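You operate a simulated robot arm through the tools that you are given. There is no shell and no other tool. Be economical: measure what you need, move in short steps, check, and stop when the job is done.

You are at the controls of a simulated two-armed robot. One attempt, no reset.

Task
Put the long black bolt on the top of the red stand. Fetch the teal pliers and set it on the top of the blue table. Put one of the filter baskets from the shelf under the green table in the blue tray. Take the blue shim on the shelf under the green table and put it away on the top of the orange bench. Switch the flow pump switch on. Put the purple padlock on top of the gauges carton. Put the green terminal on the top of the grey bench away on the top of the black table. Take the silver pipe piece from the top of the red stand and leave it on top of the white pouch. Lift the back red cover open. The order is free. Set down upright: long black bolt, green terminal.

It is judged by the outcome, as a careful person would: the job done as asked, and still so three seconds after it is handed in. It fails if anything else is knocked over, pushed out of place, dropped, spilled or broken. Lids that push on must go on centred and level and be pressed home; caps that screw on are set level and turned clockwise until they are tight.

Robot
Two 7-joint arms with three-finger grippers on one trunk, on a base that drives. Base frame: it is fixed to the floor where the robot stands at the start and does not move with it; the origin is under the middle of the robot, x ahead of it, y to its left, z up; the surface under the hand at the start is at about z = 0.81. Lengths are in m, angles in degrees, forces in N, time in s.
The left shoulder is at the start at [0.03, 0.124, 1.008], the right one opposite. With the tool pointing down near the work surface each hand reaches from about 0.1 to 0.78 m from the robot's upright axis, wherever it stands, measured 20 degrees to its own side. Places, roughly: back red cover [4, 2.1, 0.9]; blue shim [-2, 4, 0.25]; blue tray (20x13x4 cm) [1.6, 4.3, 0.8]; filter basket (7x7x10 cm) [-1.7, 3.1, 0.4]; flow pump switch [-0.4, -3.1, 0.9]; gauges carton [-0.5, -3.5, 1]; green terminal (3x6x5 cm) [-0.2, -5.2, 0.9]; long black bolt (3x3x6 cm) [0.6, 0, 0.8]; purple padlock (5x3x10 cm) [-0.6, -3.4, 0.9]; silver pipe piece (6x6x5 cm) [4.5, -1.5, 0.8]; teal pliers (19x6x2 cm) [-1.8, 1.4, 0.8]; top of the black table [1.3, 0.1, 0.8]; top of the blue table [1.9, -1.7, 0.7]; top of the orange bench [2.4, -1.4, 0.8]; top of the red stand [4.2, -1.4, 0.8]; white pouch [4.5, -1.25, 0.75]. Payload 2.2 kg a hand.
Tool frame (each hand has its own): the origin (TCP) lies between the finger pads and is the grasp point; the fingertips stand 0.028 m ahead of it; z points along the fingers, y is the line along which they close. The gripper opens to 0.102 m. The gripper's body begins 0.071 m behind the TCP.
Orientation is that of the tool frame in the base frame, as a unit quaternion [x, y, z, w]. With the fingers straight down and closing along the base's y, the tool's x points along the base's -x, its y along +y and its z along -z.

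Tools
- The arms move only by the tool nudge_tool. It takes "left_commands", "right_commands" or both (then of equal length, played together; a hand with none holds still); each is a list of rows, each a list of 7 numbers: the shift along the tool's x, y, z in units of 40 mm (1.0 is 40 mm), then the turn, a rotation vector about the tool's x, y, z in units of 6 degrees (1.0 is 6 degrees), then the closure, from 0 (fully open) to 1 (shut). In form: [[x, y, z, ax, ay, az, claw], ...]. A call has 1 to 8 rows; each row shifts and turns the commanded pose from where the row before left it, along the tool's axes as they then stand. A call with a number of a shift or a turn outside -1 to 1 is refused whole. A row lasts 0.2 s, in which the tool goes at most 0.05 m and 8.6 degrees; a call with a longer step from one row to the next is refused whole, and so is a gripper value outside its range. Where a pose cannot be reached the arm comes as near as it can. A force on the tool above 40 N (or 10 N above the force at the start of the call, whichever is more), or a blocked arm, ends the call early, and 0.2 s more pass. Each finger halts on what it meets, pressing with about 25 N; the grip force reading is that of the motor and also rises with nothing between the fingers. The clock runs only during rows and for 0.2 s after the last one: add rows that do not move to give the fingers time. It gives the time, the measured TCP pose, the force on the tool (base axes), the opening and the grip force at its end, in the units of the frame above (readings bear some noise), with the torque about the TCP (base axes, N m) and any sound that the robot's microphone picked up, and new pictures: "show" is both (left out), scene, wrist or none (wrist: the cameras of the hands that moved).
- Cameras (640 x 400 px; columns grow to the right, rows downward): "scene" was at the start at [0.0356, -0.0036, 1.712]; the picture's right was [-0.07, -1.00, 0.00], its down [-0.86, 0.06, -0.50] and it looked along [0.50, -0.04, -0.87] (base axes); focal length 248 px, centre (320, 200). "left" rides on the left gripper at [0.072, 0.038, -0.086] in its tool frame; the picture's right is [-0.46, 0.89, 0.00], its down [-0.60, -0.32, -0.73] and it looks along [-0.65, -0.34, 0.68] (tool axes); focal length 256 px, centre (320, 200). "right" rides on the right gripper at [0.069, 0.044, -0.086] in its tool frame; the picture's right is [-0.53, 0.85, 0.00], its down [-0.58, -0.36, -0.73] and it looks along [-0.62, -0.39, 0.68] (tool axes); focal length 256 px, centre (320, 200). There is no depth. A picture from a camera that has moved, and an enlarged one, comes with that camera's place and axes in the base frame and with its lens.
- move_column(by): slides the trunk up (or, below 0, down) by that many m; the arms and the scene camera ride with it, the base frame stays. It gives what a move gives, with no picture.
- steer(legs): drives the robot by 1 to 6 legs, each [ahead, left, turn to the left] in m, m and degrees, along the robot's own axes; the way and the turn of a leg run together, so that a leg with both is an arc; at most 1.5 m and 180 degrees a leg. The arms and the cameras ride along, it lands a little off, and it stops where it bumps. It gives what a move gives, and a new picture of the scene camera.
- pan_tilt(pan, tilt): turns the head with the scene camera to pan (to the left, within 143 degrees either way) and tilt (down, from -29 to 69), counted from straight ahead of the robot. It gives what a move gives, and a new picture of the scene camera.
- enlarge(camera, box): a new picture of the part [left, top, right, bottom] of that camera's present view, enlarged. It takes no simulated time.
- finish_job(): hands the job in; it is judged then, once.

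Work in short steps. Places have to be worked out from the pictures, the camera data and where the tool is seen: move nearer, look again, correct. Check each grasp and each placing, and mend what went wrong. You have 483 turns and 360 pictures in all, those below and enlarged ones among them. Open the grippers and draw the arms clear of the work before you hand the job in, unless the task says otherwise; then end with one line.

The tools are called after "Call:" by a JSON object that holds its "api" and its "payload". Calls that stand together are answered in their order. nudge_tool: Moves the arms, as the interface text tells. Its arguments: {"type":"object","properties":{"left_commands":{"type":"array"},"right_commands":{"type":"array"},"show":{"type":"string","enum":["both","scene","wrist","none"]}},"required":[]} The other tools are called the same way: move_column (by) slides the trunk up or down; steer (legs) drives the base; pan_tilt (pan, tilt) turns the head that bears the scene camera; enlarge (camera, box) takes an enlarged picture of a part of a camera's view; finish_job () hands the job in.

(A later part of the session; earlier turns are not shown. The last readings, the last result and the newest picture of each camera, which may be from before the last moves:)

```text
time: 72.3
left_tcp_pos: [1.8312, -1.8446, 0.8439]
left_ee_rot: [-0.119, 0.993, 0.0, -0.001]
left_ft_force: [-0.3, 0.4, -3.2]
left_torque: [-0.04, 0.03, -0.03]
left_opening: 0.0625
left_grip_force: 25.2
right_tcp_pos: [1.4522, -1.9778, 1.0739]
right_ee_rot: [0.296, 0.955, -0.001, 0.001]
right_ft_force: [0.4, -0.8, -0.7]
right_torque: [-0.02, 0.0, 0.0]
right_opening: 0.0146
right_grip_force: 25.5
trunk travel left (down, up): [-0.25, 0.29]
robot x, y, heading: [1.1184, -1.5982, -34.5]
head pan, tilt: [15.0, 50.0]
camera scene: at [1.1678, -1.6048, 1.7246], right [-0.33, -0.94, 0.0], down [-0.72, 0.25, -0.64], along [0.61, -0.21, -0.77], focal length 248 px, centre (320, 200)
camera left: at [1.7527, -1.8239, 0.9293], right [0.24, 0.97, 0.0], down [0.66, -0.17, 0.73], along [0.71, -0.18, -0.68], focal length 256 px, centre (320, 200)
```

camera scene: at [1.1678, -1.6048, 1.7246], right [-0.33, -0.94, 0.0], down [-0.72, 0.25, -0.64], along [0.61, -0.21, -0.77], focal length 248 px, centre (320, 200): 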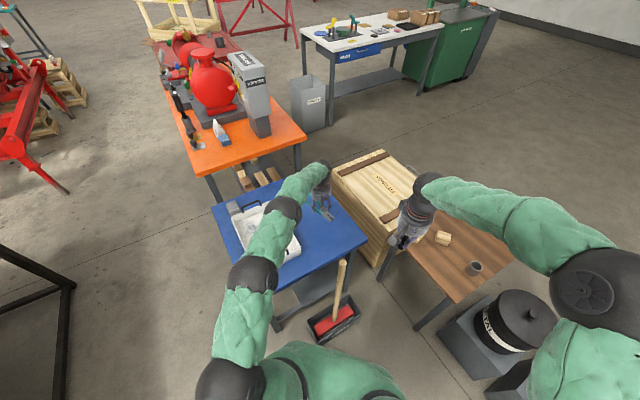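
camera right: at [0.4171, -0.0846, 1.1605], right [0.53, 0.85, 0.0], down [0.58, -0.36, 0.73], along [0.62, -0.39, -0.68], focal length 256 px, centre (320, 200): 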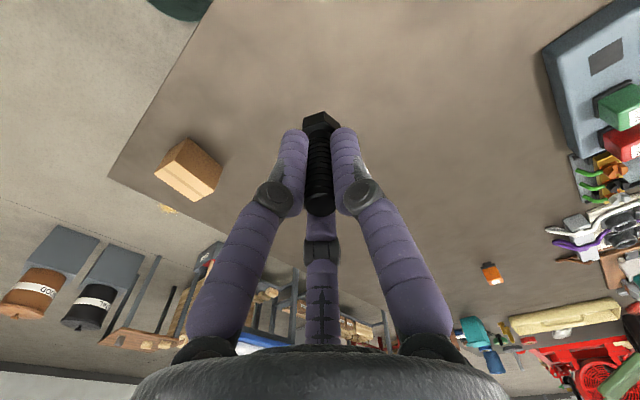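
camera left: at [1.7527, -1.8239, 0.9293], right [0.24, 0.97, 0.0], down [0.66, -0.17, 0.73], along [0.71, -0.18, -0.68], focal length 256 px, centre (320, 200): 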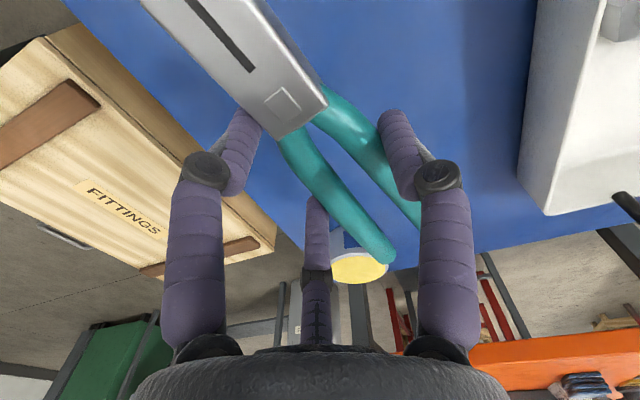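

Clear of tray and can. I lower until contact.

Call:
{"api": "nudge_tool", "payload": {"left_commands": [[0, 0, 0.8, 0, 0, 0, 0.95], [0, 0, 0.8, 0, 0, 0, 0.95], [0, 0, 0.25, 0, 0, 0, 0.95], [0, 0, 0.25, 0, 0, 0, 0.95], [0, 0, 0.25, 0, 0, 0, 0.95], [0, 0, 0.25, 0, 0, 0, 0.95], [0, 0, 0.2, 0, 0, 0, 0.95]], "show": "wrist"}}

```text
time: 73.9
left_tcp_pos: [1.8301, -1.8444, 0.728]
left_ee_rot: [-0.118, 0.993, 0.0, -0.001]
left_ft_force: [0.3, -1.1, -1.4]
left_torque: [-0.04, 0.06, 0.01]
left_opening: 0.0627
left_grip_force: 24.9
right_tcp_pos: [1.4526, -1.9785, 1.0721]
right_ee_rot: [0.296, 0.955, 0.0, 0.0]
right_ft_force: [0.0, 0.0, -0.2]
right_torque: [-0.05, -0.01, -0.03]
right_opening: 0.0143
right_grip_force: 25.2
trunk travel left (down, up): [-0.25, 0.29]
robot x, y, heading: [1.1228, -1.597, -34.5]
head pan, tilt: [15.0, 50.0]
camera left: at [1.752, -1.8245, 0.8138], right [0.24, 0.97, 0.0], down [0.66, -0.17, 0.73], along [0.71, -0.18, -0.68], focal length 256 px, centre (320, 200)
```

left: 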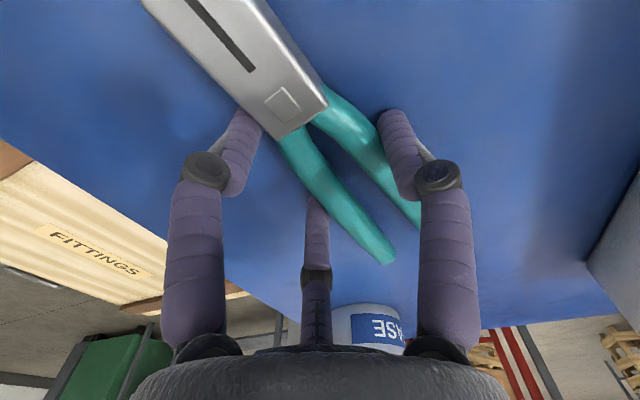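

Nearly touching; I continue in finer steps.

Call:
{"api": "nudge_tool", "payload": {"left_commands": [[0, 0, 0.1, 0, 0, 0, 0.95], [0, 0, 0.1, 0, 0, 0, 0.95], [0, 0, 0.1, 0, 0, 0, 0.95]], "show": "none"}}

```text
time: 74.7
left_tcp_pos: [1.8309, -1.8447, 0.7258]
left_ee_rot: [-0.119, 0.993, -0.003, 0.005]
left_ft_force: [-1.2, -2.5, 32.7]
left_torque: [0.9, 1.11, -0.28]
left_opening: 0.0628
left_grip_force: 24.9
right_tcp_pos: [1.4496, -1.9778, 1.0749]
right_ee_rot: [0.296, 0.955, 0.001, 0.001]
right_ft_force: [0.2, 0.3, -0.7]
right_torque: [-0.02, -0.02, 0.02]
right_opening: 0.0146
right_grip_force: 24.9
trunk travel left (down, up): [-0.25, 0.29]
robot x, y, heading: [1.1213, -1.5983, -34.5]
head pan, tilt: [15.0, 50.0]
```

On the table. I ease off, open the fingers, and lift.

Call:
{"api": "nudge_tool", "payload": {"left_commands": [[0, 0, -0.2, 0, 0, 0, 0.95], [0, 0, 0, 0, 0, 0, 0.6], [0, 0, 0, 0, 0, 0, 0.2], [0, 0, 0, 0, 0, 0, 0], [0, 0, 0, 0, 0, 0, 0], [0, 0, -0.5, 0, 0, 0, 0], [0, 0, -1, 0, 0, 0, 0], [0, 0, -1, 0, 0, 0, 0]], "show": "wrist"}}

```text
time: 76.5
left_tcp_pos: [1.8272, -1.8441, 0.8211]
left_ee_rot: [-0.118, 0.993, 0.001, -0.001]
left_ft_force: [-0.8, 0.2, -1.6]
left_torque: [-0.04, -0.04, 0.02]
left_opening: 0.1018
left_grip_force: 0.1
right_tcp_pos: [1.4526, -1.978, 1.0746]
right_ee_rot: [0.297, 0.955, 0.0, 0.001]
right_ft_force: [-0.4, -0.2, 0.2]
right_torque: [-0.04, 0.04, 0.01]
right_opening: 0.0144
right_grip_force: 25.0
trunk travel left (down, up): [-0.25, 0.29]
robot x, y, heading: [1.1237, -1.5997, -34.3]
head pan, tilt: [15.0, 50.0]
camera left: at [1.7488, -1.824, 0.9061], right [0.24, 0.97, 0.0], down [0.66, -0.17, 0.73], along [0.71, -0.18, -0.68], focal length 256 px, centre (320, 200)
```

left: 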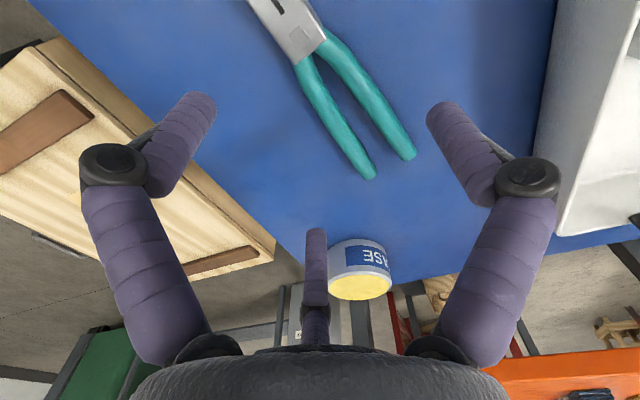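

Pliers lie well. I raise and draw back the left arm, then back out into the corridor and turn to face along it.

Call:
{"api": "nudge_tool", "payload": {"left_commands": [[0, 0, -1, 0, 0, 0, 0], [0, 0, -1, 0, 0, 0, 0], [0, 0, -1, 0, 0, 0, 0], [0, 0, -1, 0, 0, 0, 0], [0, 0, -1, 0, 0, 0, 0], [0, 0, -1, 0, 0, 0, 0], [0.6, 0.85, -0.4, 0, 0, 0, 0], [0.6, 0.85, 0, 0, 0, 0, 0]], "show": "none"}}

Call:
{"api": "nudge_tool", "payload": {"left_commands": [[0.6, 0.85, 0, 0, 0, 0, 0], [0.6, 0.85, 0, 0, 0, 0, 0], [0.6, 0.85, 0, 0, 0, 0, 0], [0.6, 0.85, 0, 0, 0, 0, 0], [0.3, 0.5, 0, 0, 0, 0, 0]], "show": "none"}}

Call:
{"api": "steer", "payload": {"legs": [[-0.52, 0.37, 0], [0, 0, 42]]}}

Call:
{"api": "pan_tilt", "payload": {"pan": 0, "tilt": 25}}

```text
time: 78.3
left_tcp_pos: [1.7654, -1.7891, 1.0831]
left_ee_rot: [-0.119, 0.993, 0.0, 0.0]
left_ft_force: [0.3, -0.2, -0.7]
left_torque: [-0.03, -0.02, -0.01]
left_opening: 0.1021
left_grip_force: 0.2
right_tcp_pos: [1.4519, -1.9772, 1.0742]
right_ee_rot: [0.295, 0.955, 0.0, -0.001]
right_ft_force: [1.0, -0.5, 0.1]
right_torque: [0.0, 0.0, 0.01]
right_opening: 0.0144
right_grip_force: 25.7
trunk travel left (down, up): [-0.25, 0.29]
robot x, y, heading: [1.12, -1.6, -34.3]
head pan, tilt: [15.0, 50.0]
```

```text
time: 79.5
left_tcp_pos: [1.6261, -1.6632, 1.0829]
left_ee_rot: [-0.118, 0.993, 0.0, 0.0]
left_ft_force: [0.0, -0.2, 0.3]
left_torque: [-0.03, -0.04, 0.03]
left_opening: 0.1022
left_grip_force: 0.0
right_tcp_pos: [1.4502, -1.9773, 1.0745]
right_ee_rot: [0.297, 0.955, 0.0, 0.0]
right_ft_force: [0.0, -0.3, 0.0]
right_torque: [0.02, 0.02, -0.02]
right_opening: 0.0141
right_grip_force: 25.6
trunk travel left (down, up): [-0.25, 0.29]
robot x, y, heading: [1.1227, -1.5952, -34.1]
head pan, tilt: [15.0, 50.0]
```

```text
time: 85.0
left_tcp_pos: [1.2984, -0.6907, 1.0816]
left_ee_rot: [-0.479, 0.878, 0.0, 0.0]
left_ft_force: [-0.5, -0.2, -0.2]
left_torque: [-0.01, 0.01, -0.03]
left_opening: 0.1018
left_grip_force: 0.0
right_tcp_pos: [1.3877, -1.0396, 1.0738]
right_ee_rot: [-0.08, 0.997, -0.001, 0.0]
right_ft_force: [0.2, -0.1, 0.1]
right_torque: [0.05, -0.01, -0.01]
right_opening: 0.0144
right_grip_force: 25.4
trunk travel left (down, up): [-0.25, 0.29]
robot x, y, heading: [0.8871, -0.9926, 9.3]
head pan, tilt: [15.0, 50.0]
camera scene: at [0.9254, -0.9628, 1.7245], right [0.41, -0.91, 0.0], down [-0.7, -0.31, -0.64], along [0.59, 0.26, -0.77], focal length 248 px, centre (320, 200)
```

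scene: 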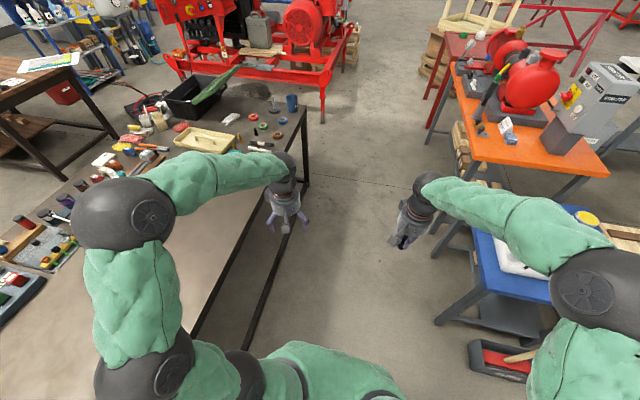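

```text
time: 85.9
left_tcp_pos: [1.2995, -0.6897, 1.0823]
left_ee_rot: [-0.479, 0.878, 0.0, -0.001]
left_ft_force: [-0.1, -0.7, 0.6]
left_torque: [-0.01, -0.02, 0.04]
left_opening: 0.1019
left_grip_force: 0.1
right_tcp_pos: [1.3881, -1.039, 1.075]
right_ee_rot: [-0.08, 0.997, -0.001, 0.0]
right_ft_force: [0.7, 0.2, -0.7]
right_torque: [0.01, -0.01, -0.02]
right_opening: 0.0145
right_grip_force: 24.7
trunk travel left (down, up): [-0.25, 0.29]
robot x, y, heading: [0.8849, -0.9911, 9.4]
head pan, tilt: [0.0, 25.0]
camera scene: at [0.9462, -0.9798, 1.7619], right [0.16, -0.99, 0.0], down [-0.42, -0.07, -0.91], along [0.89, 0.14, -0.42], focal length 248 px, centre (320, 200)
```

scene: 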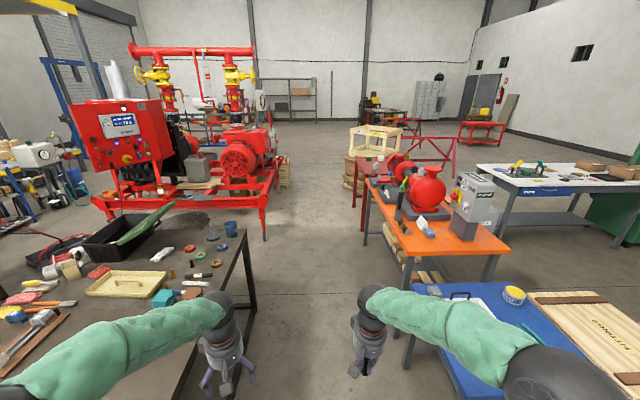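

The red stand is past the orange bench with its front leg near [3.78,-1.1]; the skid's foot is at [3.43,0.13]. I drive down the corridor to about (3.3,-0.55).

Call:
{"api": "steer", "payload": {"legs": [[1.25, -0.1, 0], [1.15, 0.1, 0]]}}

Call:
{"api": "pan_tilt", "payload": {"pan": -45, "tilt": 35}}

```text
time: 97.8
left_tcp_pos: [3.696, -0.2873, 1.0819]
left_ee_rot: [-0.48, 0.877, 0.0, -0.001]
left_ft_force: [-0.5, 0.3, 0.3]
left_torque: [-0.01, 0.0, -0.01]
left_opening: 0.1019
left_grip_force: 0.1
right_tcp_pos: [3.7858, -0.6343, 1.0728]
right_ee_rot: [-0.081, 0.997, 0.0, 0.0]
right_ft_force: [0.6, -0.2, -0.8]
right_torque: [0.06, 0.01, 0.01]
right_opening: 0.0142
right_grip_force: 25.2
trunk travel left (down, up): [-0.25, 0.29]
robot x, y, heading: [3.2828, -0.5914, 9.4]
head pan, tilt: [0.0, 25.0]
camera scene: at [3.3443, -0.5774, 1.762], right [0.16, -0.99, 0.0], down [-0.42, -0.07, -0.91], along [0.89, 0.15, -0.42], focal length 248 px, centre (320, 200)
```

scene: 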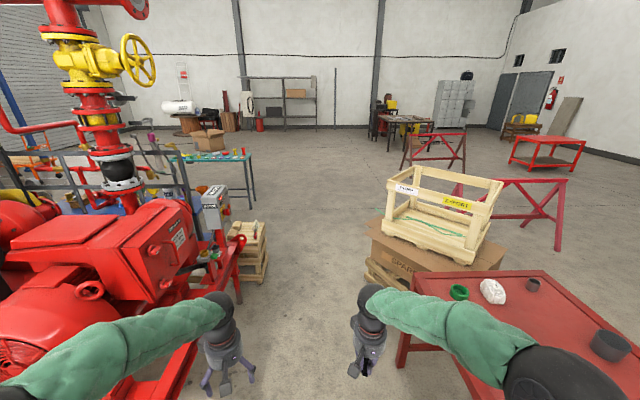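

```text
time: 99.0
left_tcp_pos: [3.6952, -0.2866, 1.0815]
left_ee_rot: [-0.479, 0.878, 0.0, 0.0]
left_ft_force: [-0.2, -0.7, 0.3]
left_torque: [0.02, 0.02, 0.02]
left_opening: 0.1018
left_grip_force: 0.1
right_tcp_pos: [3.7851, -0.6341, 1.0736]
right_ee_rot: [-0.082, 0.997, -0.001, 0.0]
right_ft_force: [-0.2, -0.6, -0.7]
right_torque: [-0.02, -0.01, -0.02]
right_opening: 0.0146
right_grip_force: 24.8
trunk travel left (down, up): [-0.25, 0.29]
robot x, y, heading: [3.2784, -0.591, 9.1]
head pan, tilt: [-45.0, 35.0]
camera scene: at [3.3245, -0.6437, 1.7463], right [-0.58, -0.81, 0.0], down [-0.47, 0.33, -0.82], along [0.67, -0.48, -0.57], focal length 248 px, centre (320, 200)
```

scene: 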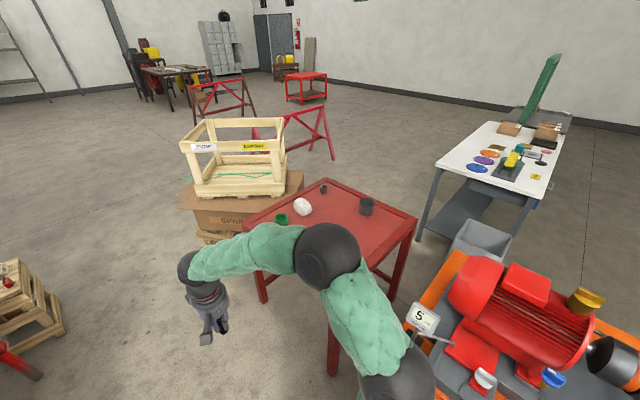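

I enlarge the stand top to identify the items.

Call:
{"api": "enlarge", "payload": {"camera": "scene", "box": [240, 160, 432, 280]}}

```text
3.33 times, centred on (336, 220) of scene
camera zoom: at [3.3245, -0.6437, 1.7463], right [-0.58, -0.81, 0.0], down [-0.47, 0.33, -0.82], along [0.67, -0.48, -0.57], focal length 826 px, centre (267, 133)
```

zoom: 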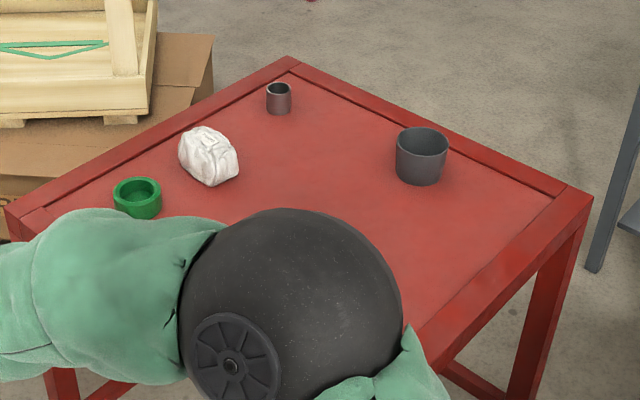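

The small pipe (≈[4.55,-1.55]) is out of reach from the near side, so I will stand at the stand's near-right corner, between it and the crate. First I go to about (4.65,-0.45) and turn to look.

Call:
{"api": "steer", "payload": {"legs": [[1.38, -0.08, 0], [0, 0, -130]]}}

Call:
{"api": "pan_tilt", "payload": {"pan": 20, "tilt": 42}}

```text
time: 111.4
left_tcp_pos: [4.633, -0.9514, 1.0828]
left_ee_rot: [0.6, 0.8, 0.001, 0.0]
left_ft_force: [-0.7, -0.4, -0.5]
left_torque: [-0.02, -0.02, 0.01]
left_opening: 0.1022
left_grip_force: 0.0
right_tcp_pos: [4.3114, -0.7902, 1.0747]
right_ee_rot: [0.873, 0.487, 0.0, 0.0]
right_ft_force: [0.2, -1.0, -0.3]
right_torque: [0.03, 0.0, -0.01]
right_opening: 0.0141
right_grip_force: 24.6
trunk travel left (down, up): [-0.25, 0.29]
robot x, y, heading: [4.6756, -0.4412, -121.7]
head pan, tilt: [-45.0, 35.0]
camera scene: at [4.6051, -0.4353, 1.7462], right [-0.23, 0.97, 0.0], down [0.56, 0.13, -0.82], along [-0.8, -0.19, -0.57], focal length 248 px, centre (320, 200)
```

scene: 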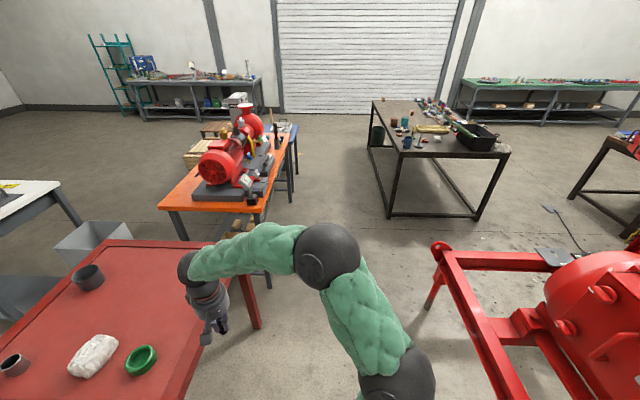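

```text
time: 112.7
left_tcp_pos: [4.6331, -0.9507, 1.0808]
left_ee_rot: [0.599, 0.801, 0.0, 0.0]
left_ft_force: [0.3, 0.2, 0.4]
left_torque: [0.04, 0.01, 0.01]
left_opening: 0.1022
left_grip_force: 0.1
right_tcp_pos: [4.3127, -0.7907, 1.0741]
right_ee_rot: [0.873, 0.487, 0.0, 0.001]
right_ft_force: [-0.1, -0.3, 0.0]
right_torque: [0.01, 0.03, -0.01]
right_opening: 0.0144
right_grip_force: 25.4
trunk travel left (down, up): [-0.25, 0.29]
robot x, y, heading: [4.6764, -0.4394, -121.7]
head pan, tilt: [20.0, 42.0]
camera scene: at [4.6738, -0.497, 1.7357], right [-0.98, 0.2, 0.0], down [0.14, 0.66, -0.74], along [-0.15, -0.73, -0.67], focal length 248 px, centre (320, 200)
```

scene: 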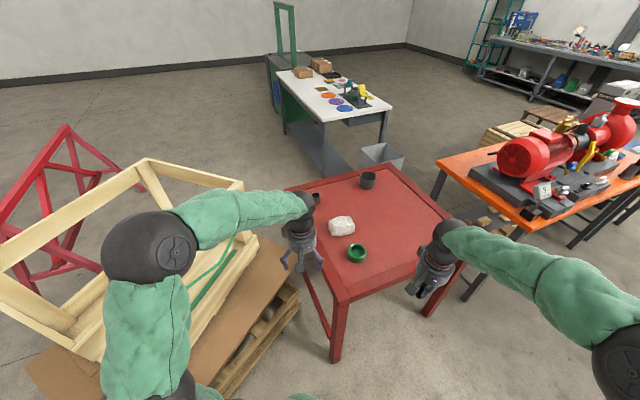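

I look further left at the crate and pallet to know the free floor.

Call:
{"api": "pan_tilt", "payload": {"pan": 55, "tilt": 45}}

```text
time: 113.8
left_tcp_pos: [4.6342, -0.9511, 1.0821]
left_ee_rot: [0.6, 0.8, 0.001, 0.0]
left_ft_force: [-0.1, -1.3, 0.4]
left_torque: [0.0, 0.0, 0.0]
left_opening: 0.1017
left_grip_force: 0.0
right_tcp_pos: [4.3112, -0.7891, 1.0733]
right_ee_rot: [0.874, 0.487, 0.0, 0.0]
right_ft_force: [0.4, 0.2, -0.2]
right_torque: [0.02, 0.01, 0.01]
right_opening: 0.0144
right_grip_force: 25.4
trunk travel left (down, up): [-0.25, 0.29]
robot x, y, heading: [4.6758, -0.4423, -121.4]
head pan, tilt: [55.0, 45.0]
camera scene: at [4.723, -0.4899, 1.7314], right [-0.92, -0.39, 0.0], down [-0.28, 0.65, -0.71], along [0.28, -0.65, -0.71], focal length 248 px, centre (320, 200)
```

scene: 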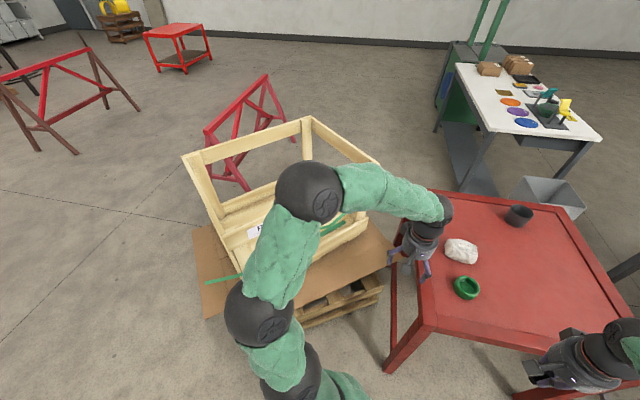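

The pallet box is slanted, abutting the stand's right edge. I first place the bolt: move to about (4.35,-0.62) facing the stand, where the right hand reaches a free spot near [4.1,-1.25].

Call:
{"api": "steer", "payload": {"legs": [[0.322, -0.185, 0], [0, 0, 20]]}}

Call:
{"api": "pan_tilt", "payload": {"pan": 0, "tilt": 50}}

```text
time: 117.0
left_tcp_pos: [4.3982, -1.1179, 1.0814]
left_ee_rot: [0.506, 0.863, 0.001, 0.0]
left_ft_force: [0.7, -0.6, 1.6]
left_torque: [0.01, 0.0, 0.0]
left_opening: 0.102
left_grip_force: 0.0
right_tcp_pos: [4.0483, -1.035, 1.0725]
right_ee_rot: [0.812, 0.583, 0.001, 0.0]
right_ft_force: [-1.2, -0.8, -0.7]
right_torque: [-0.01, 0.0, -0.02]
right_opening: 0.0145
right_grip_force: 25.3
trunk travel left (down, up): [-0.25, 0.29]
robot x, y, heading: [4.3236, -0.612, -108.5]
head pan, tilt: [55.0, 45.0]
stopped in leg 2: the robot was blocked; the commanded pose is now the measured one
camera scene: at [4.3818, -0.6498, 1.7314], right [-0.81, -0.59, 0.0], down [-0.42, 0.57, -0.71], along [0.42, -0.57, -0.71], focal length 248 px, centre (320, 200)
```

scene: 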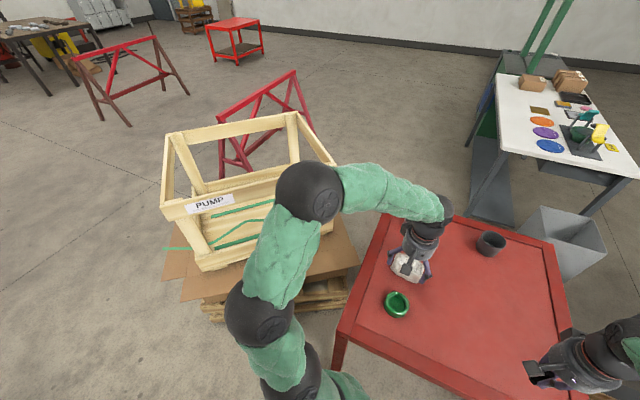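

```text
time: 118.3
left_tcp_pos: [4.3987, -1.1168, 1.0812]
left_ee_rot: [0.506, 0.862, 0.001, -0.001]
left_ft_force: [0.4, 0.7, 0.4]
left_torque: [0.0, 0.02, -0.03]
left_opening: 0.1018
left_grip_force: 0.1
right_tcp_pos: [4.049, -1.033, 1.0727]
right_ee_rot: [0.813, 0.582, 0.001, 0.0]
right_ft_force: [-1.0, -0.6, 0.4]
right_torque: [0.0, -0.03, -0.01]
right_opening: 0.0143
right_grip_force: 24.7
trunk travel left (down, up): [-0.25, 0.29]
robot x, y, heading: [4.3253, -0.6135, -108.7]
head pan, tilt: [0.0, 50.0]
camera scene: at [4.3099, -0.6562, 1.7245], right [-0.95, 0.32, 0.0], down [0.24, 0.73, -0.64], along [-0.21, -0.61, -0.77], focal length 248 px, centre (320, 200)
```

scene: 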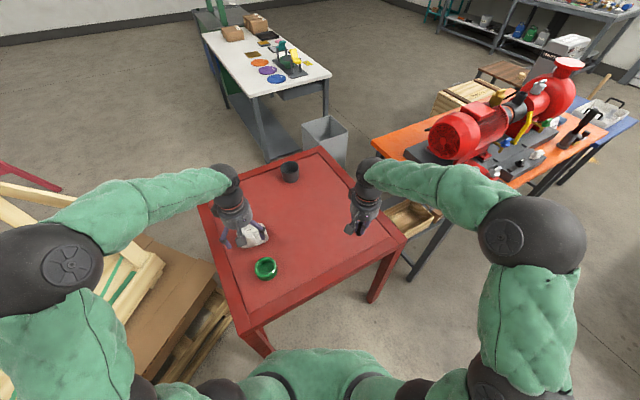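

The base bumped while turning but the stand corner is still where it was. I move the bolt above [4.08,-1.22] and lower part way.

Call:
{"api": "nudge_tool", "payload": {"right_commands": [[-1, 0.56, 0.3, 0, 0, 0, 0.95], [-1, 0.56, 0.3, 0, 0, 0, 0.95], [-1, 0.56, 0.3, 0, 0, 0, 0.95], [-1, 0.56, 0.3, 0, 0, 0, 0.95], [0, 0, 1, 0, 0, 0, 0.95], [0, 0, 1, 0, 0, 0, 0.95], [0, 0, 1, 0, 0, 0, 0.95], [0, 0, 0, 0, 0, 0, 0.95]]}}

```text
time: 120.1
left_tcp_pos: [4.3985, -1.1184, 1.0802]
left_ee_rot: [0.507, 0.862, 0.0, 0.0]
left_ft_force: [-0.6, -0.2, -0.2]
left_torque: [0.0, 0.03, -0.01]
left_opening: 0.1018
left_grip_force: 0.0
right_tcp_pos: [4.083, -1.2165, 0.9031]
right_ee_rot: [0.813, 0.583, -0.001, 0.001]
right_ft_force: [0.3, -0.3, -0.5]
right_torque: [0.02, 0.0, 0.0]
right_opening: 0.0144
right_grip_force: 24.7
trunk travel left (down, up): [-0.25, 0.29]
robot x, y, heading: [4.3255, -0.613, -108.9]
head pan, tilt: [0.0, 50.0]
camera scene: at [4.3103, -0.656, 1.7246], right [-0.95, 0.32, 0.0], down [0.25, 0.73, -0.64], along [-0.21, -0.61, -0.77], focal length 248 px, centre (320, 200)
camera right: at [4.1462, -1.1632, 0.9896], right [0.63, -0.78, 0.0], down [-0.53, -0.43, 0.73], along [-0.57, -0.46, -0.68], focal length 256 px, centre (320, 200)
```

scene: 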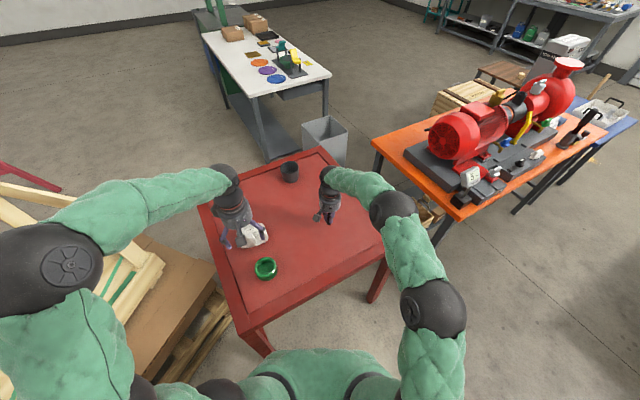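
right: 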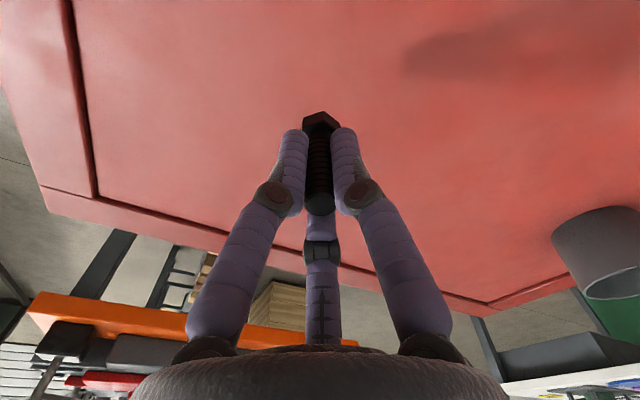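

I lower in small steps until the bolt's head touches.

Call:
{"api": "nudge_tool", "payload": {"right_commands": [[0, 0, 0.4, 0, 0, 0, 0.95], [0, 0, 0.4, 0, 0, 0, 0.95], [0, 0, 0.25, 0, 0, 0, 0.95], [0, 0, 0.25, 0, 0, 0, 0.95], [0, 0, 0.25, 0, 0, 0, 0.95], [0, 0, 0.2, 0, 0, 0, 0.95], [0, 0, 0.2, 0, 0, 0, 0.95], [0, 0, 0.2, 0, 0, 0, 0.95]], "show": "wrist"}}

```text
time: 121.8
left_tcp_pos: [4.3998, -1.1179, 1.0817]
left_ee_rot: [0.506, 0.862, 0.001, 0.0]
left_ft_force: [0.7, 0.2, -0.1]
left_torque: [0.01, 0.0, 0.0]
left_opening: 0.1019
left_grip_force: 0.2
right_tcp_pos: [4.0809, -1.2174, 0.8319]
right_ee_rot: [0.814, 0.581, -0.003, 0.004]
right_ft_force: [0.2, 2.2, 9.3]
right_torque: [0.11, -0.02, 0.03]
right_opening: 0.0145
right_grip_force: 25.0
trunk travel left (down, up): [-0.25, 0.29]
robot x, y, heading: [4.3304, -0.6147, -108.6]
head pan, tilt: [0.0, 50.0]
stopped in row 8 (right hand): the force on the tool passed its limit at 46 N (the readings are from after the stop); the commanded pose is now the measured one
camera right: at [4.145, -1.1658, 0.9172], right [0.63, -0.78, 0.01], down [-0.53, -0.42, 0.74], along [-0.57, -0.46, -0.68], focal length 256 px, centre (320, 200)
```

right: 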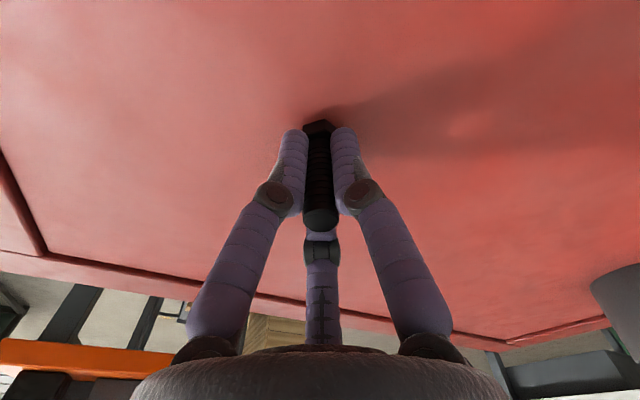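

The bolt stands on the surface. I open and rise.

Call:
{"api": "nudge_tool", "payload": {"right_commands": [[0, 0, 0, 0, 0, 0, 0.8], [0, 0, 0, 0, 0, 0, 0.5], [0, 0, 0, 0, 0, 0, 0.2], [0, 0, 0, 0, 0, 0, 0], [0, 0, 0, 0, 0, 0, 0], [0, 0, -0.6, 0, 0, 0, 0], [0, 0, -1, 0, 0, 0, 0], [0, 0, -1, 0, 0, 0, 0]], "show": "wrist"}}

```text
time: 123.6
left_tcp_pos: [4.3993, -1.1166, 1.0815]
left_ee_rot: [0.506, 0.863, 0.0, 0.0]
left_ft_force: [0.1, 0.3, 0.7]
left_torque: [-0.01, -0.03, -0.01]
left_opening: 0.1018
left_grip_force: 0.0
right_tcp_pos: [4.0811, -1.2125, 0.9348]
right_ee_rot: [0.813, 0.582, -0.002, 0.002]
right_ft_force: [0.2, 0.6, -0.2]
right_torque: [0.01, 0.02, -0.01]
right_opening: 0.102
right_grip_force: 0.1
trunk travel left (down, up): [-0.25, 0.29]
robot x, y, heading: [4.3283, -0.6115, -108.5]
head pan, tilt: [0.0, 50.0]
camera right: at [4.1448, -1.1606, 1.0203], right [0.63, -0.78, 0.0], down [-0.53, -0.42, 0.73], along [-0.57, -0.46, -0.68], focal length 256 px, centre (320, 200)
```

right: 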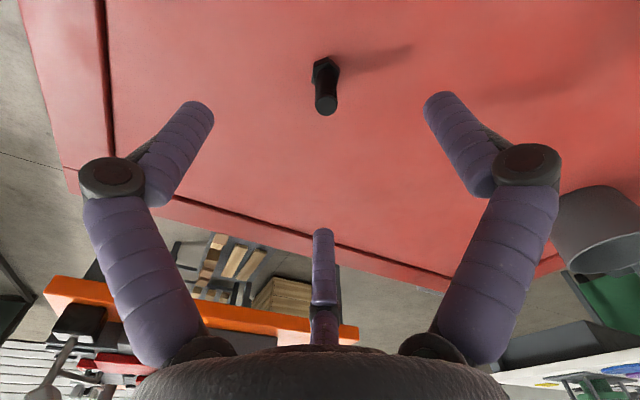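

The bolt stands upright. I raise and draw back the right hand, then back away and turn towards the corner.

Call:
{"api": "nudge_tool", "payload": {"right_commands": [[0, 0, -1, 0, 0, 0, 0], [0, 0, -1, 0, 0, 0, 0], [0, 0, -1, 0, 0, 0, 0], [0, 0, -0.6, 0, 0, 0, 0], [1, -0.5, 0, 0, 0, 0, 0], [1, -0.5, 0, 0, 0, 0, 0], [1, -0.5, 0, 0, 0, 0, 0], [1, -0.5, 0, 0, 0, 0, 0]], "show": "none"}}

Call:
{"api": "steer", "payload": {"legs": [[-0.252, 0.15, 0], [0, 0, -31]]}}

Call:
{"api": "pan_tilt", "payload": {"pan": 30, "tilt": 45}}

```text
time: 125.4
left_tcp_pos: [4.3984, -1.117, 1.0823]
left_ee_rot: [0.506, 0.863, 0.001, -0.001]
left_ft_force: [0.1, 0.1, 0.2]
left_torque: [-0.02, 0.0, -0.02]
left_opening: 0.1017
left_grip_force: 0.0
right_tcp_pos: [4.0574, -1.035, 1.0812]
right_ee_rot: [0.813, 0.582, -0.002, 0.003]
right_ft_force: [0.3, -0.1, -0.1]
right_torque: [-0.03, 0.02, 0.02]
right_opening: 0.102
right_grip_force: 0.0
trunk travel left (down, up): [-0.25, 0.29]
robot x, y, heading: [4.3276, -0.6141, -108.5]
head pan, tilt: [0.0, 50.0]
```

```text
time: 128.9
left_tcp_pos: [4.3608, -0.8891, 1.0812]
left_ee_rot: [0.715, 0.699, 0.0, -0.001]
left_ft_force: [0.1, 0.7, 0.2]
left_torque: [-0.02, -0.02, 0.02]
left_opening: 0.1017
left_grip_force: 0.0
right_tcp_pos: [4.1082, -0.6457, 1.0812]
right_ee_rot: [0.938, 0.347, -0.003, 0.002]
right_ft_force: [-0.2, 0.0, -0.6]
right_torque: [-0.04, -0.02, -0.02]
right_opening: 0.1021
right_grip_force: 0.1
trunk travel left (down, up): [-0.25, 0.29]
robot x, y, heading: [4.5534, -0.4175, -138.9]
head pan, tilt: [0.0, 50.0]
camera scene: at [4.5177, -0.4465, 1.7245], right [-0.65, 0.76, 0.0], down [0.58, 0.5, -0.64], along [-0.49, -0.42, -0.77], focal length 248 px, centre (320, 200)
```

scene: 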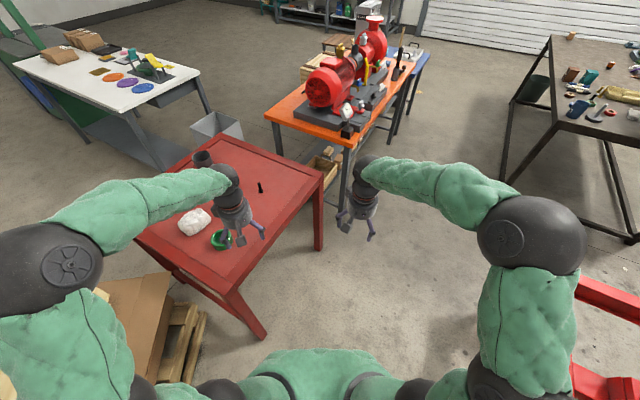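

```text
time: 129.9
left_tcp_pos: [4.3616, -0.8888, 1.0818]
left_ee_rot: [0.715, 0.699, 0.001, -0.001]
left_ft_force: [-0.1, -0.6, 0.2]
left_torque: [-0.02, -0.04, -0.04]
left_opening: 0.102
left_grip_force: 0.0
right_tcp_pos: [4.109, -0.6464, 1.0815]
right_ee_rot: [0.938, 0.346, -0.003, 0.002]
right_ft_force: [0.3, 0.0, 0.0]
right_torque: [0.01, -0.04, 0.0]
right_opening: 0.1019
right_grip_force: 0.0
trunk travel left (down, up): [-0.25, 0.29]
robot x, y, heading: [4.5532, -0.4168, -139.4]
head pan, tilt: [30.0, 45.0]
camera scene: at [4.5494, -0.4732, 1.7314], right [-0.94, 0.33, 0.0], down [0.23, 0.67, -0.71], along [-0.23, -0.67, -0.71], focal length 248 px, centre (320, 200)
```

scene: 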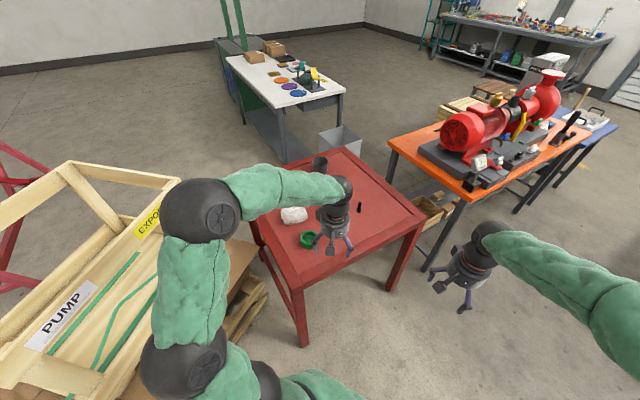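

I stretch the left arm forward so that its elbow tucks in before I squeeze into the gap.

Call:
{"api": "nudge_tool", "payload": {"left_commands": [[-0.65, -0.76, 0, 0, 0, 0, 0], [-0.65, -0.76, 0, 0, 0, 0, 0], [-0.65, -0.76, 0, 0, 0, 0, 0], [-0.65, -0.76, 0, 0, 0, 0, 0], [-0.65, -0.76, 0, 0, 0, 0, 0]], "show": "scene"}}

```text
time: 131.1
left_tcp_pos: [4.2067, -1.0157, 1.0825]
left_ee_rot: [0.715, 0.699, 0.001, 0.0]
left_ft_force: [-0.6, 0.3, -0.1]
left_torque: [0.02, -0.01, -0.03]
left_opening: 0.1021
left_grip_force: 0.1
right_tcp_pos: [4.1073, -0.6462, 1.0812]
right_ee_rot: [0.938, 0.347, -0.002, 0.001]
right_ft_force: [0.0, -0.3, -0.1]
right_torque: [0.01, -0.02, -0.03]
right_opening: 0.1019
right_grip_force: 0.1
trunk travel left (down, up): [-0.25, 0.29]
robot x, y, heading: [4.5553, -0.4197, -139.3]
head pan, tilt: [30.0, 45.0]
camera scene: at [4.5477, -0.4745, 1.7313], right [-0.94, 0.33, 0.0], down [0.23, 0.67, -0.71], along [-0.23, -0.67, -0.71], focal length 248 px, centre (320, 200)
```

scene: 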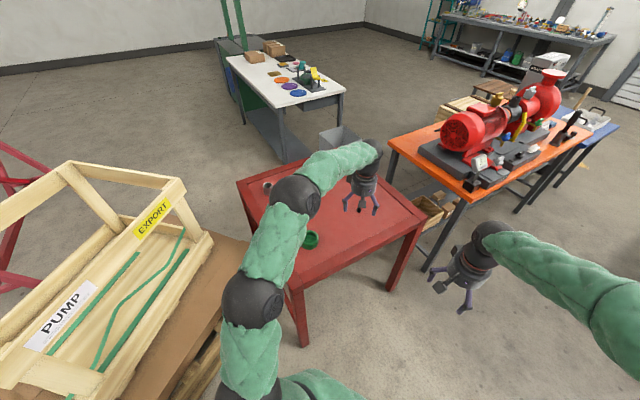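

The crate's top is only at about z 0.92, so the elbow clears it. I slide left into the gap.

Call:
{"api": "steer", "payload": {"legs": [[0.03, 0.3, 0], [0.04, 0.15, 0]]}}

```text
time: 134.1
left_tcp_pos: [4.4486, -1.4038, 1.0811]
left_ee_rot: [0.714, 0.7, 0.001, -0.001]
left_ft_force: [0.3, -0.9, 0.7]
left_torque: [0.04, 0.02, 0.01]
left_opening: 0.102
left_grip_force: 0.1
right_tcp_pos: [4.35, -1.0336, 1.0817]
right_ee_rot: [0.937, 0.349, -0.003, 0.0]
right_ft_force: [0.5, -0.2, 0.2]
right_torque: [0.05, 0.04, 0.02]
right_opening: 0.1019
right_grip_force: 0.1
trunk travel left (down, up): [-0.25, 0.29]
robot x, y, heading: [4.7928, -0.8016, -138.9]
head pan, tilt: [30.0, 45.0]
camera scene: at [4.7905, -0.8619, 1.7313], right [-0.95, 0.33, 0.0], down [0.23, 0.67, -0.71], along [-0.23, -0.67, -0.71], focal length 248 px, centre (320, 200)
```

scene: 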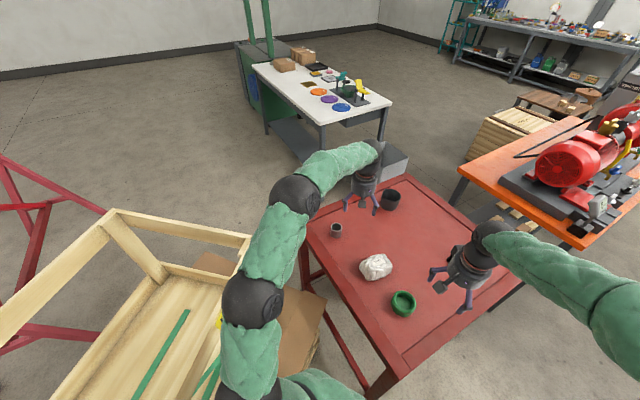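

No bump, and the pipe is in view near [4.49,-1.51]. I use the left wrist camera.

Call:
{"api": "enlarge", "payload": {"camera": "left", "box": [0, 0, 640, 400]}}

Call:
{"api": "enlarge", "payload": {"camera": "scene", "box": [300, 180, 460, 280]}}

```text
1.00 times, centred on (320, 200) of left (not enlarged: the box is as wide or as high as the picture)
camera zoom: at [4.4893, -1.3321, 1.1672], right [0.88, -0.48, 0.0], down [-0.33, -0.6, 0.73], along [-0.35, -0.64, -0.68], focal length 256 px, centre (320, 200)
```

zoom: 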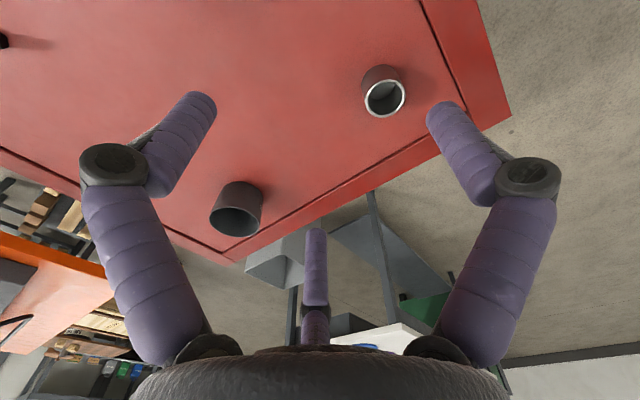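

```text
4.00 times, centred on (380, 230) of scene
camera zoom: at [4.7905, -0.8619, 1.7313], right [-0.95, 0.33, 0.0], down [0.23, 0.67, -0.71], along [-0.23, -0.67, -0.71], focal length 991 px, centre (80, 80)
```

zoom: 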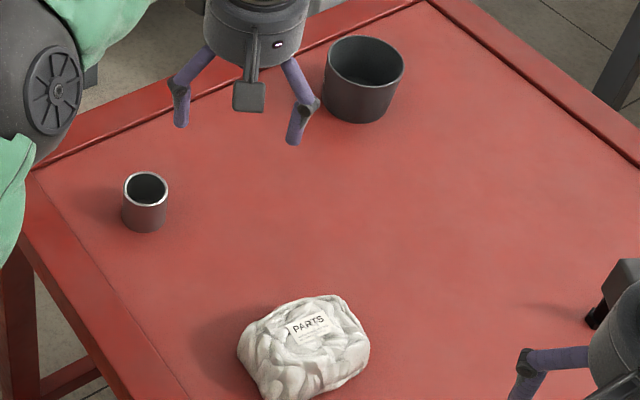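

Pipe at ≈[4.488,-1.512], pouch ≈[4.40,-1.285]. I move the left hand above the pipe and part way down.

Call:
{"api": "nudge_tool", "payload": {"left_commands": [[-0.67, 0.26, 0.5, 0, 0, 0, 0], [-0.67, 0.26, 0.5, 0, 0, 0, 0], [-0.67, 0.26, 0.5, 0, 0, 0, 0], [-0.67, 0.26, 0.5, 0, 0, 0, 0], [0, 0, 0.9, 0, 0, 0, 0], [0, 0, 0.9, 0, 0, 0, 0], [0, 0, 0, 0, 0, 0, 0]]}}

```text
time: 135.7
left_tcp_pos: [4.4873, -1.5106, 0.9308]
left_ee_rot: [0.714, 0.7, 0.0, 0.0]
left_ft_force: [-0.2, 0.1, 0.7]
left_torque: [0.0, -0.01, 0.03]
left_opening: 0.1021
left_grip_force: 0.1
right_tcp_pos: [4.3483, -1.0342, 1.0813]
right_ee_rot: [0.937, 0.349, -0.003, 0.002]
right_ft_force: [0.3, 0.1, 0.1]
right_torque: [-0.01, -0.03, -0.01]
right_opening: 0.1018
right_grip_force: 0.0
trunk travel left (down, up): [-0.25, 0.29]
robot x, y, heading: [4.7932, -0.8023, -139.0]
head pan, tilt: [30.0, 45.0]
camera scene: at [4.7892, -0.8585, 1.7315], right [-0.95, 0.33, 0.0], down [0.23, 0.67, -0.71], along [-0.23, -0.67, -0.71], focal length 248 px, centre (320, 200)
camera left: at [4.5279, -1.4386, 1.0161], right [0.88, -0.48, 0.0], down [-0.33, -0.6, 0.73], along [-0.35, -0.64, -0.68], focal length 256 px, centre (320, 200)
```

scene: 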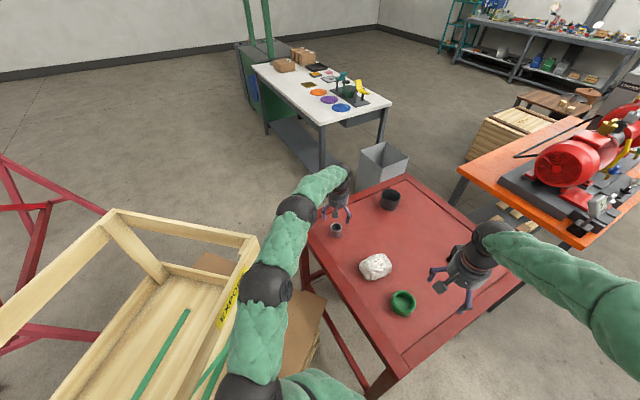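
left: 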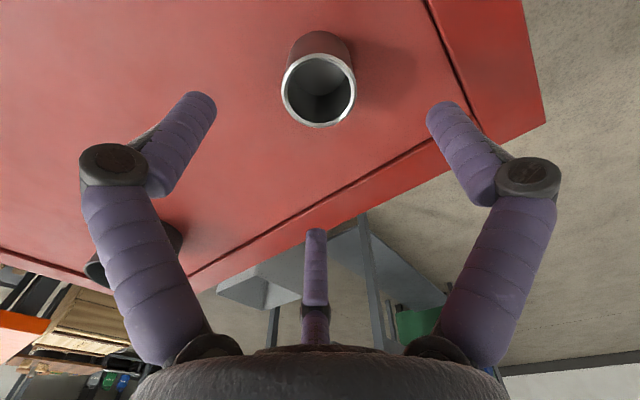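

Centred. I descend and grip the pipe.

Call:
{"api": "nudge_tool", "payload": {"left_commands": [[0.05, 0, 0.9, 0, 0, 0, 0], [0, 0, 0.9, 0, 0, 0, 0], [0, 0, 0.8, 0, 0, 0, 0], [0, 0, 0, 0, 0, 0, 0], [0, 0, 0, 0, 0, 0, 0.9], [0, 0, 0, 0, 0, 0, 0.9], [0, 0, 0, 0, 0, 0, 0.9]], "show": "wrist"}}

```text
time: 137.3
left_tcp_pos: [4.4891, -1.5081, 0.8272]
left_ee_rot: [0.714, 0.7, 0.001, 0.0]
left_ft_force: [-0.7, -1.6, 2.5]
left_torque: [-0.03, -0.08, 0.01]
left_opening: 0.0497
left_grip_force: 25.1
right_tcp_pos: [4.3481, -1.0331, 1.0823]
right_ee_rot: [0.937, 0.349, -0.002, 0.002]
right_ft_force: [0.0, -0.1, 0.8]
right_torque: [0.04, -0.01, 0.0]
right_opening: 0.1021
right_grip_force: 0.1
trunk travel left (down, up): [-0.25, 0.29]
robot x, y, heading: [4.793, -0.8015, -139.2]
head pan, tilt: [30.0, 45.0]
camera left: at [4.5292, -1.437, 0.9115], right [0.88, -0.48, 0.0], down [-0.33, -0.6, 0.73], along [-0.35, -0.64, -0.68], focal length 256 px, centre (320, 200)
```

left: 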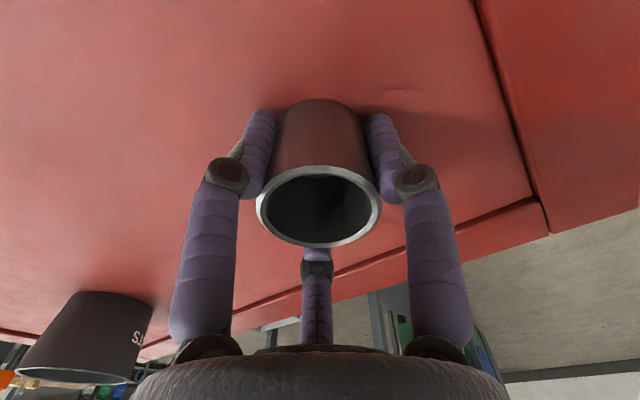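

Gripped (5 cm). I lift it and carry it over the pouch.

Call:
{"api": "nudge_tool", "payload": {"left_commands": [[0, 0, -1, 0, 0, 0, 0.9], [0, 0, -1, 0, 0, 0, 0.9], [0, 0, -1, 0, 0, 0, 0.9], [1, -0.4, -0.3, 0, 0, 0, 0.9], [1, -0.4, -0.3, 0, 0, 0, 0.9], [1, -0.4, 0, 0, 0, 0, 0.9], [1, -0.4, 0, 0, 0, 0, 0.9], [0, 0, 0, 0, 0, 0, 0.9]]}}

```text
time: 139.1
left_tcp_pos: [4.4282, -1.3479, 0.9686]
left_ee_rot: [0.713, 0.701, 0.001, -0.001]
left_ft_force: [0.0, 0.4, -0.5]
left_torque: [-0.01, 0.01, -0.02]
left_opening: 0.0498
left_grip_force: 24.9
right_tcp_pos: [4.3481, -1.0343, 1.0819]
right_ee_rot: [0.937, 0.349, -0.003, 0.001]
right_ft_force: [-0.5, 0.7, 0.0]
right_torque: [0.0, 0.01, 0.02]
right_opening: 0.102
right_grip_force: 0.0
trunk travel left (down, up): [-0.25, 0.29]
robot x, y, heading: [4.7947, -0.8006, -139.3]
head pan, tilt: [30.0, 45.0]
camera scene: at [4.7891, -0.8602, 1.7314], right [-0.95, 0.33, 0.0], down [0.23, 0.67, -0.71], along [-0.23, -0.67, -0.71], focal length 248 px, centre (320, 200)
camera left: at [4.4674, -1.2761, 1.0533], right [0.88, -0.48, 0.0], down [-0.33, -0.6, 0.73], along [-0.35, -0.64, -0.68], focal length 256 px, centre (320, 200)
```

scene: 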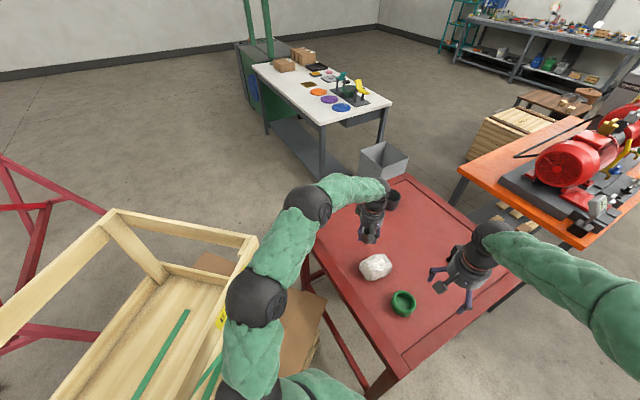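
left: 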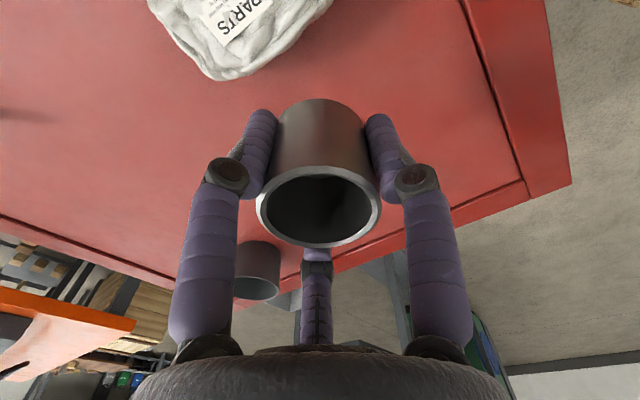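

Pouch label at ≈[4.394,-1.295,0.83]. I move over its middle and lower slowly to contact.

Call:
{"api": "nudge_tool", "payload": {"left_commands": [[0.78, -0.4, 0, 0, 0, 0, 0.9], [0.78, -0.4, 0, 0, 0, 0, 0.9], [0, 0, 0.8, 0, 0, 0, 0.9], [0, 0, 0.8, 0, 0, 0, 0.9], [0, 0, 0.3, 0, 0, 0, 0.9], [0, 0, 0.15, 0, 0, 0, 0.9], [0, 0, 0.15, 0, 0, 0, 0.9], [0, 0, 0, 0, 0, 0, 0.9]]}}

```text
time: 140.8
left_tcp_pos: [4.3908, -1.2857, 0.8902]
left_ee_rot: [0.712, 0.702, -0.006, -0.001]
left_ft_force: [3.5, 2.3, 16.3]
left_torque: [0.31, -0.1, 0.01]
left_opening: 0.0505
left_grip_force: 25.8
right_tcp_pos: [4.3486, -1.0316, 1.0817]
right_ee_rot: [0.937, 0.349, -0.002, 0.001]
right_ft_force: [-0.1, 0.0, -1.2]
right_torque: [0.0, -0.04, 0.02]
right_opening: 0.1022
right_grip_force: 0.1
trunk travel left (down, up): [-0.25, 0.29]
robot x, y, heading: [4.7953, -0.8042, -139.3]
head pan, tilt: [30.0, 45.0]
stopped in row 8 (left hand): the force on the tool passed its limit at 41 N (the readings are from after the stop); the commanded pose is now the measured one
camera scene: at [4.7892, -0.8588, 1.7314], right [-0.95, 0.33, 0.0], down [0.23, 0.67, -0.71], along [-0.23, -0.67, -0.71], focal length 248 px, centre (320, 200)
camera left: at [4.4321, -1.2135, 0.9744], right [0.88, -0.48, -0.01], down [-0.32, -0.59, 0.74], along [-0.36, -0.65, -0.67], focal length 256 px, centre (320, 200)
```

scene: 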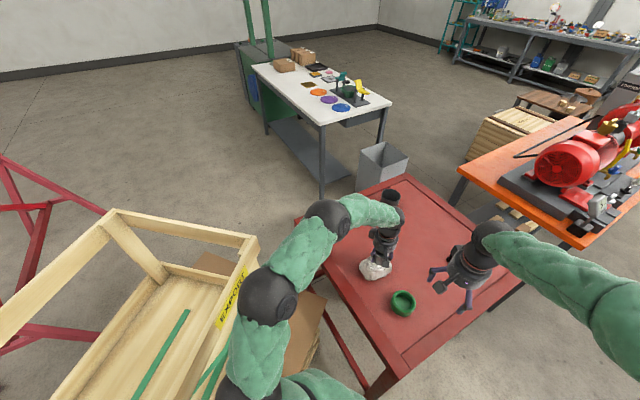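
left: 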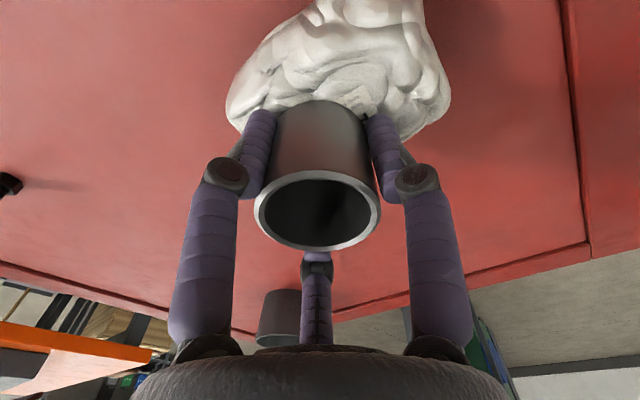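

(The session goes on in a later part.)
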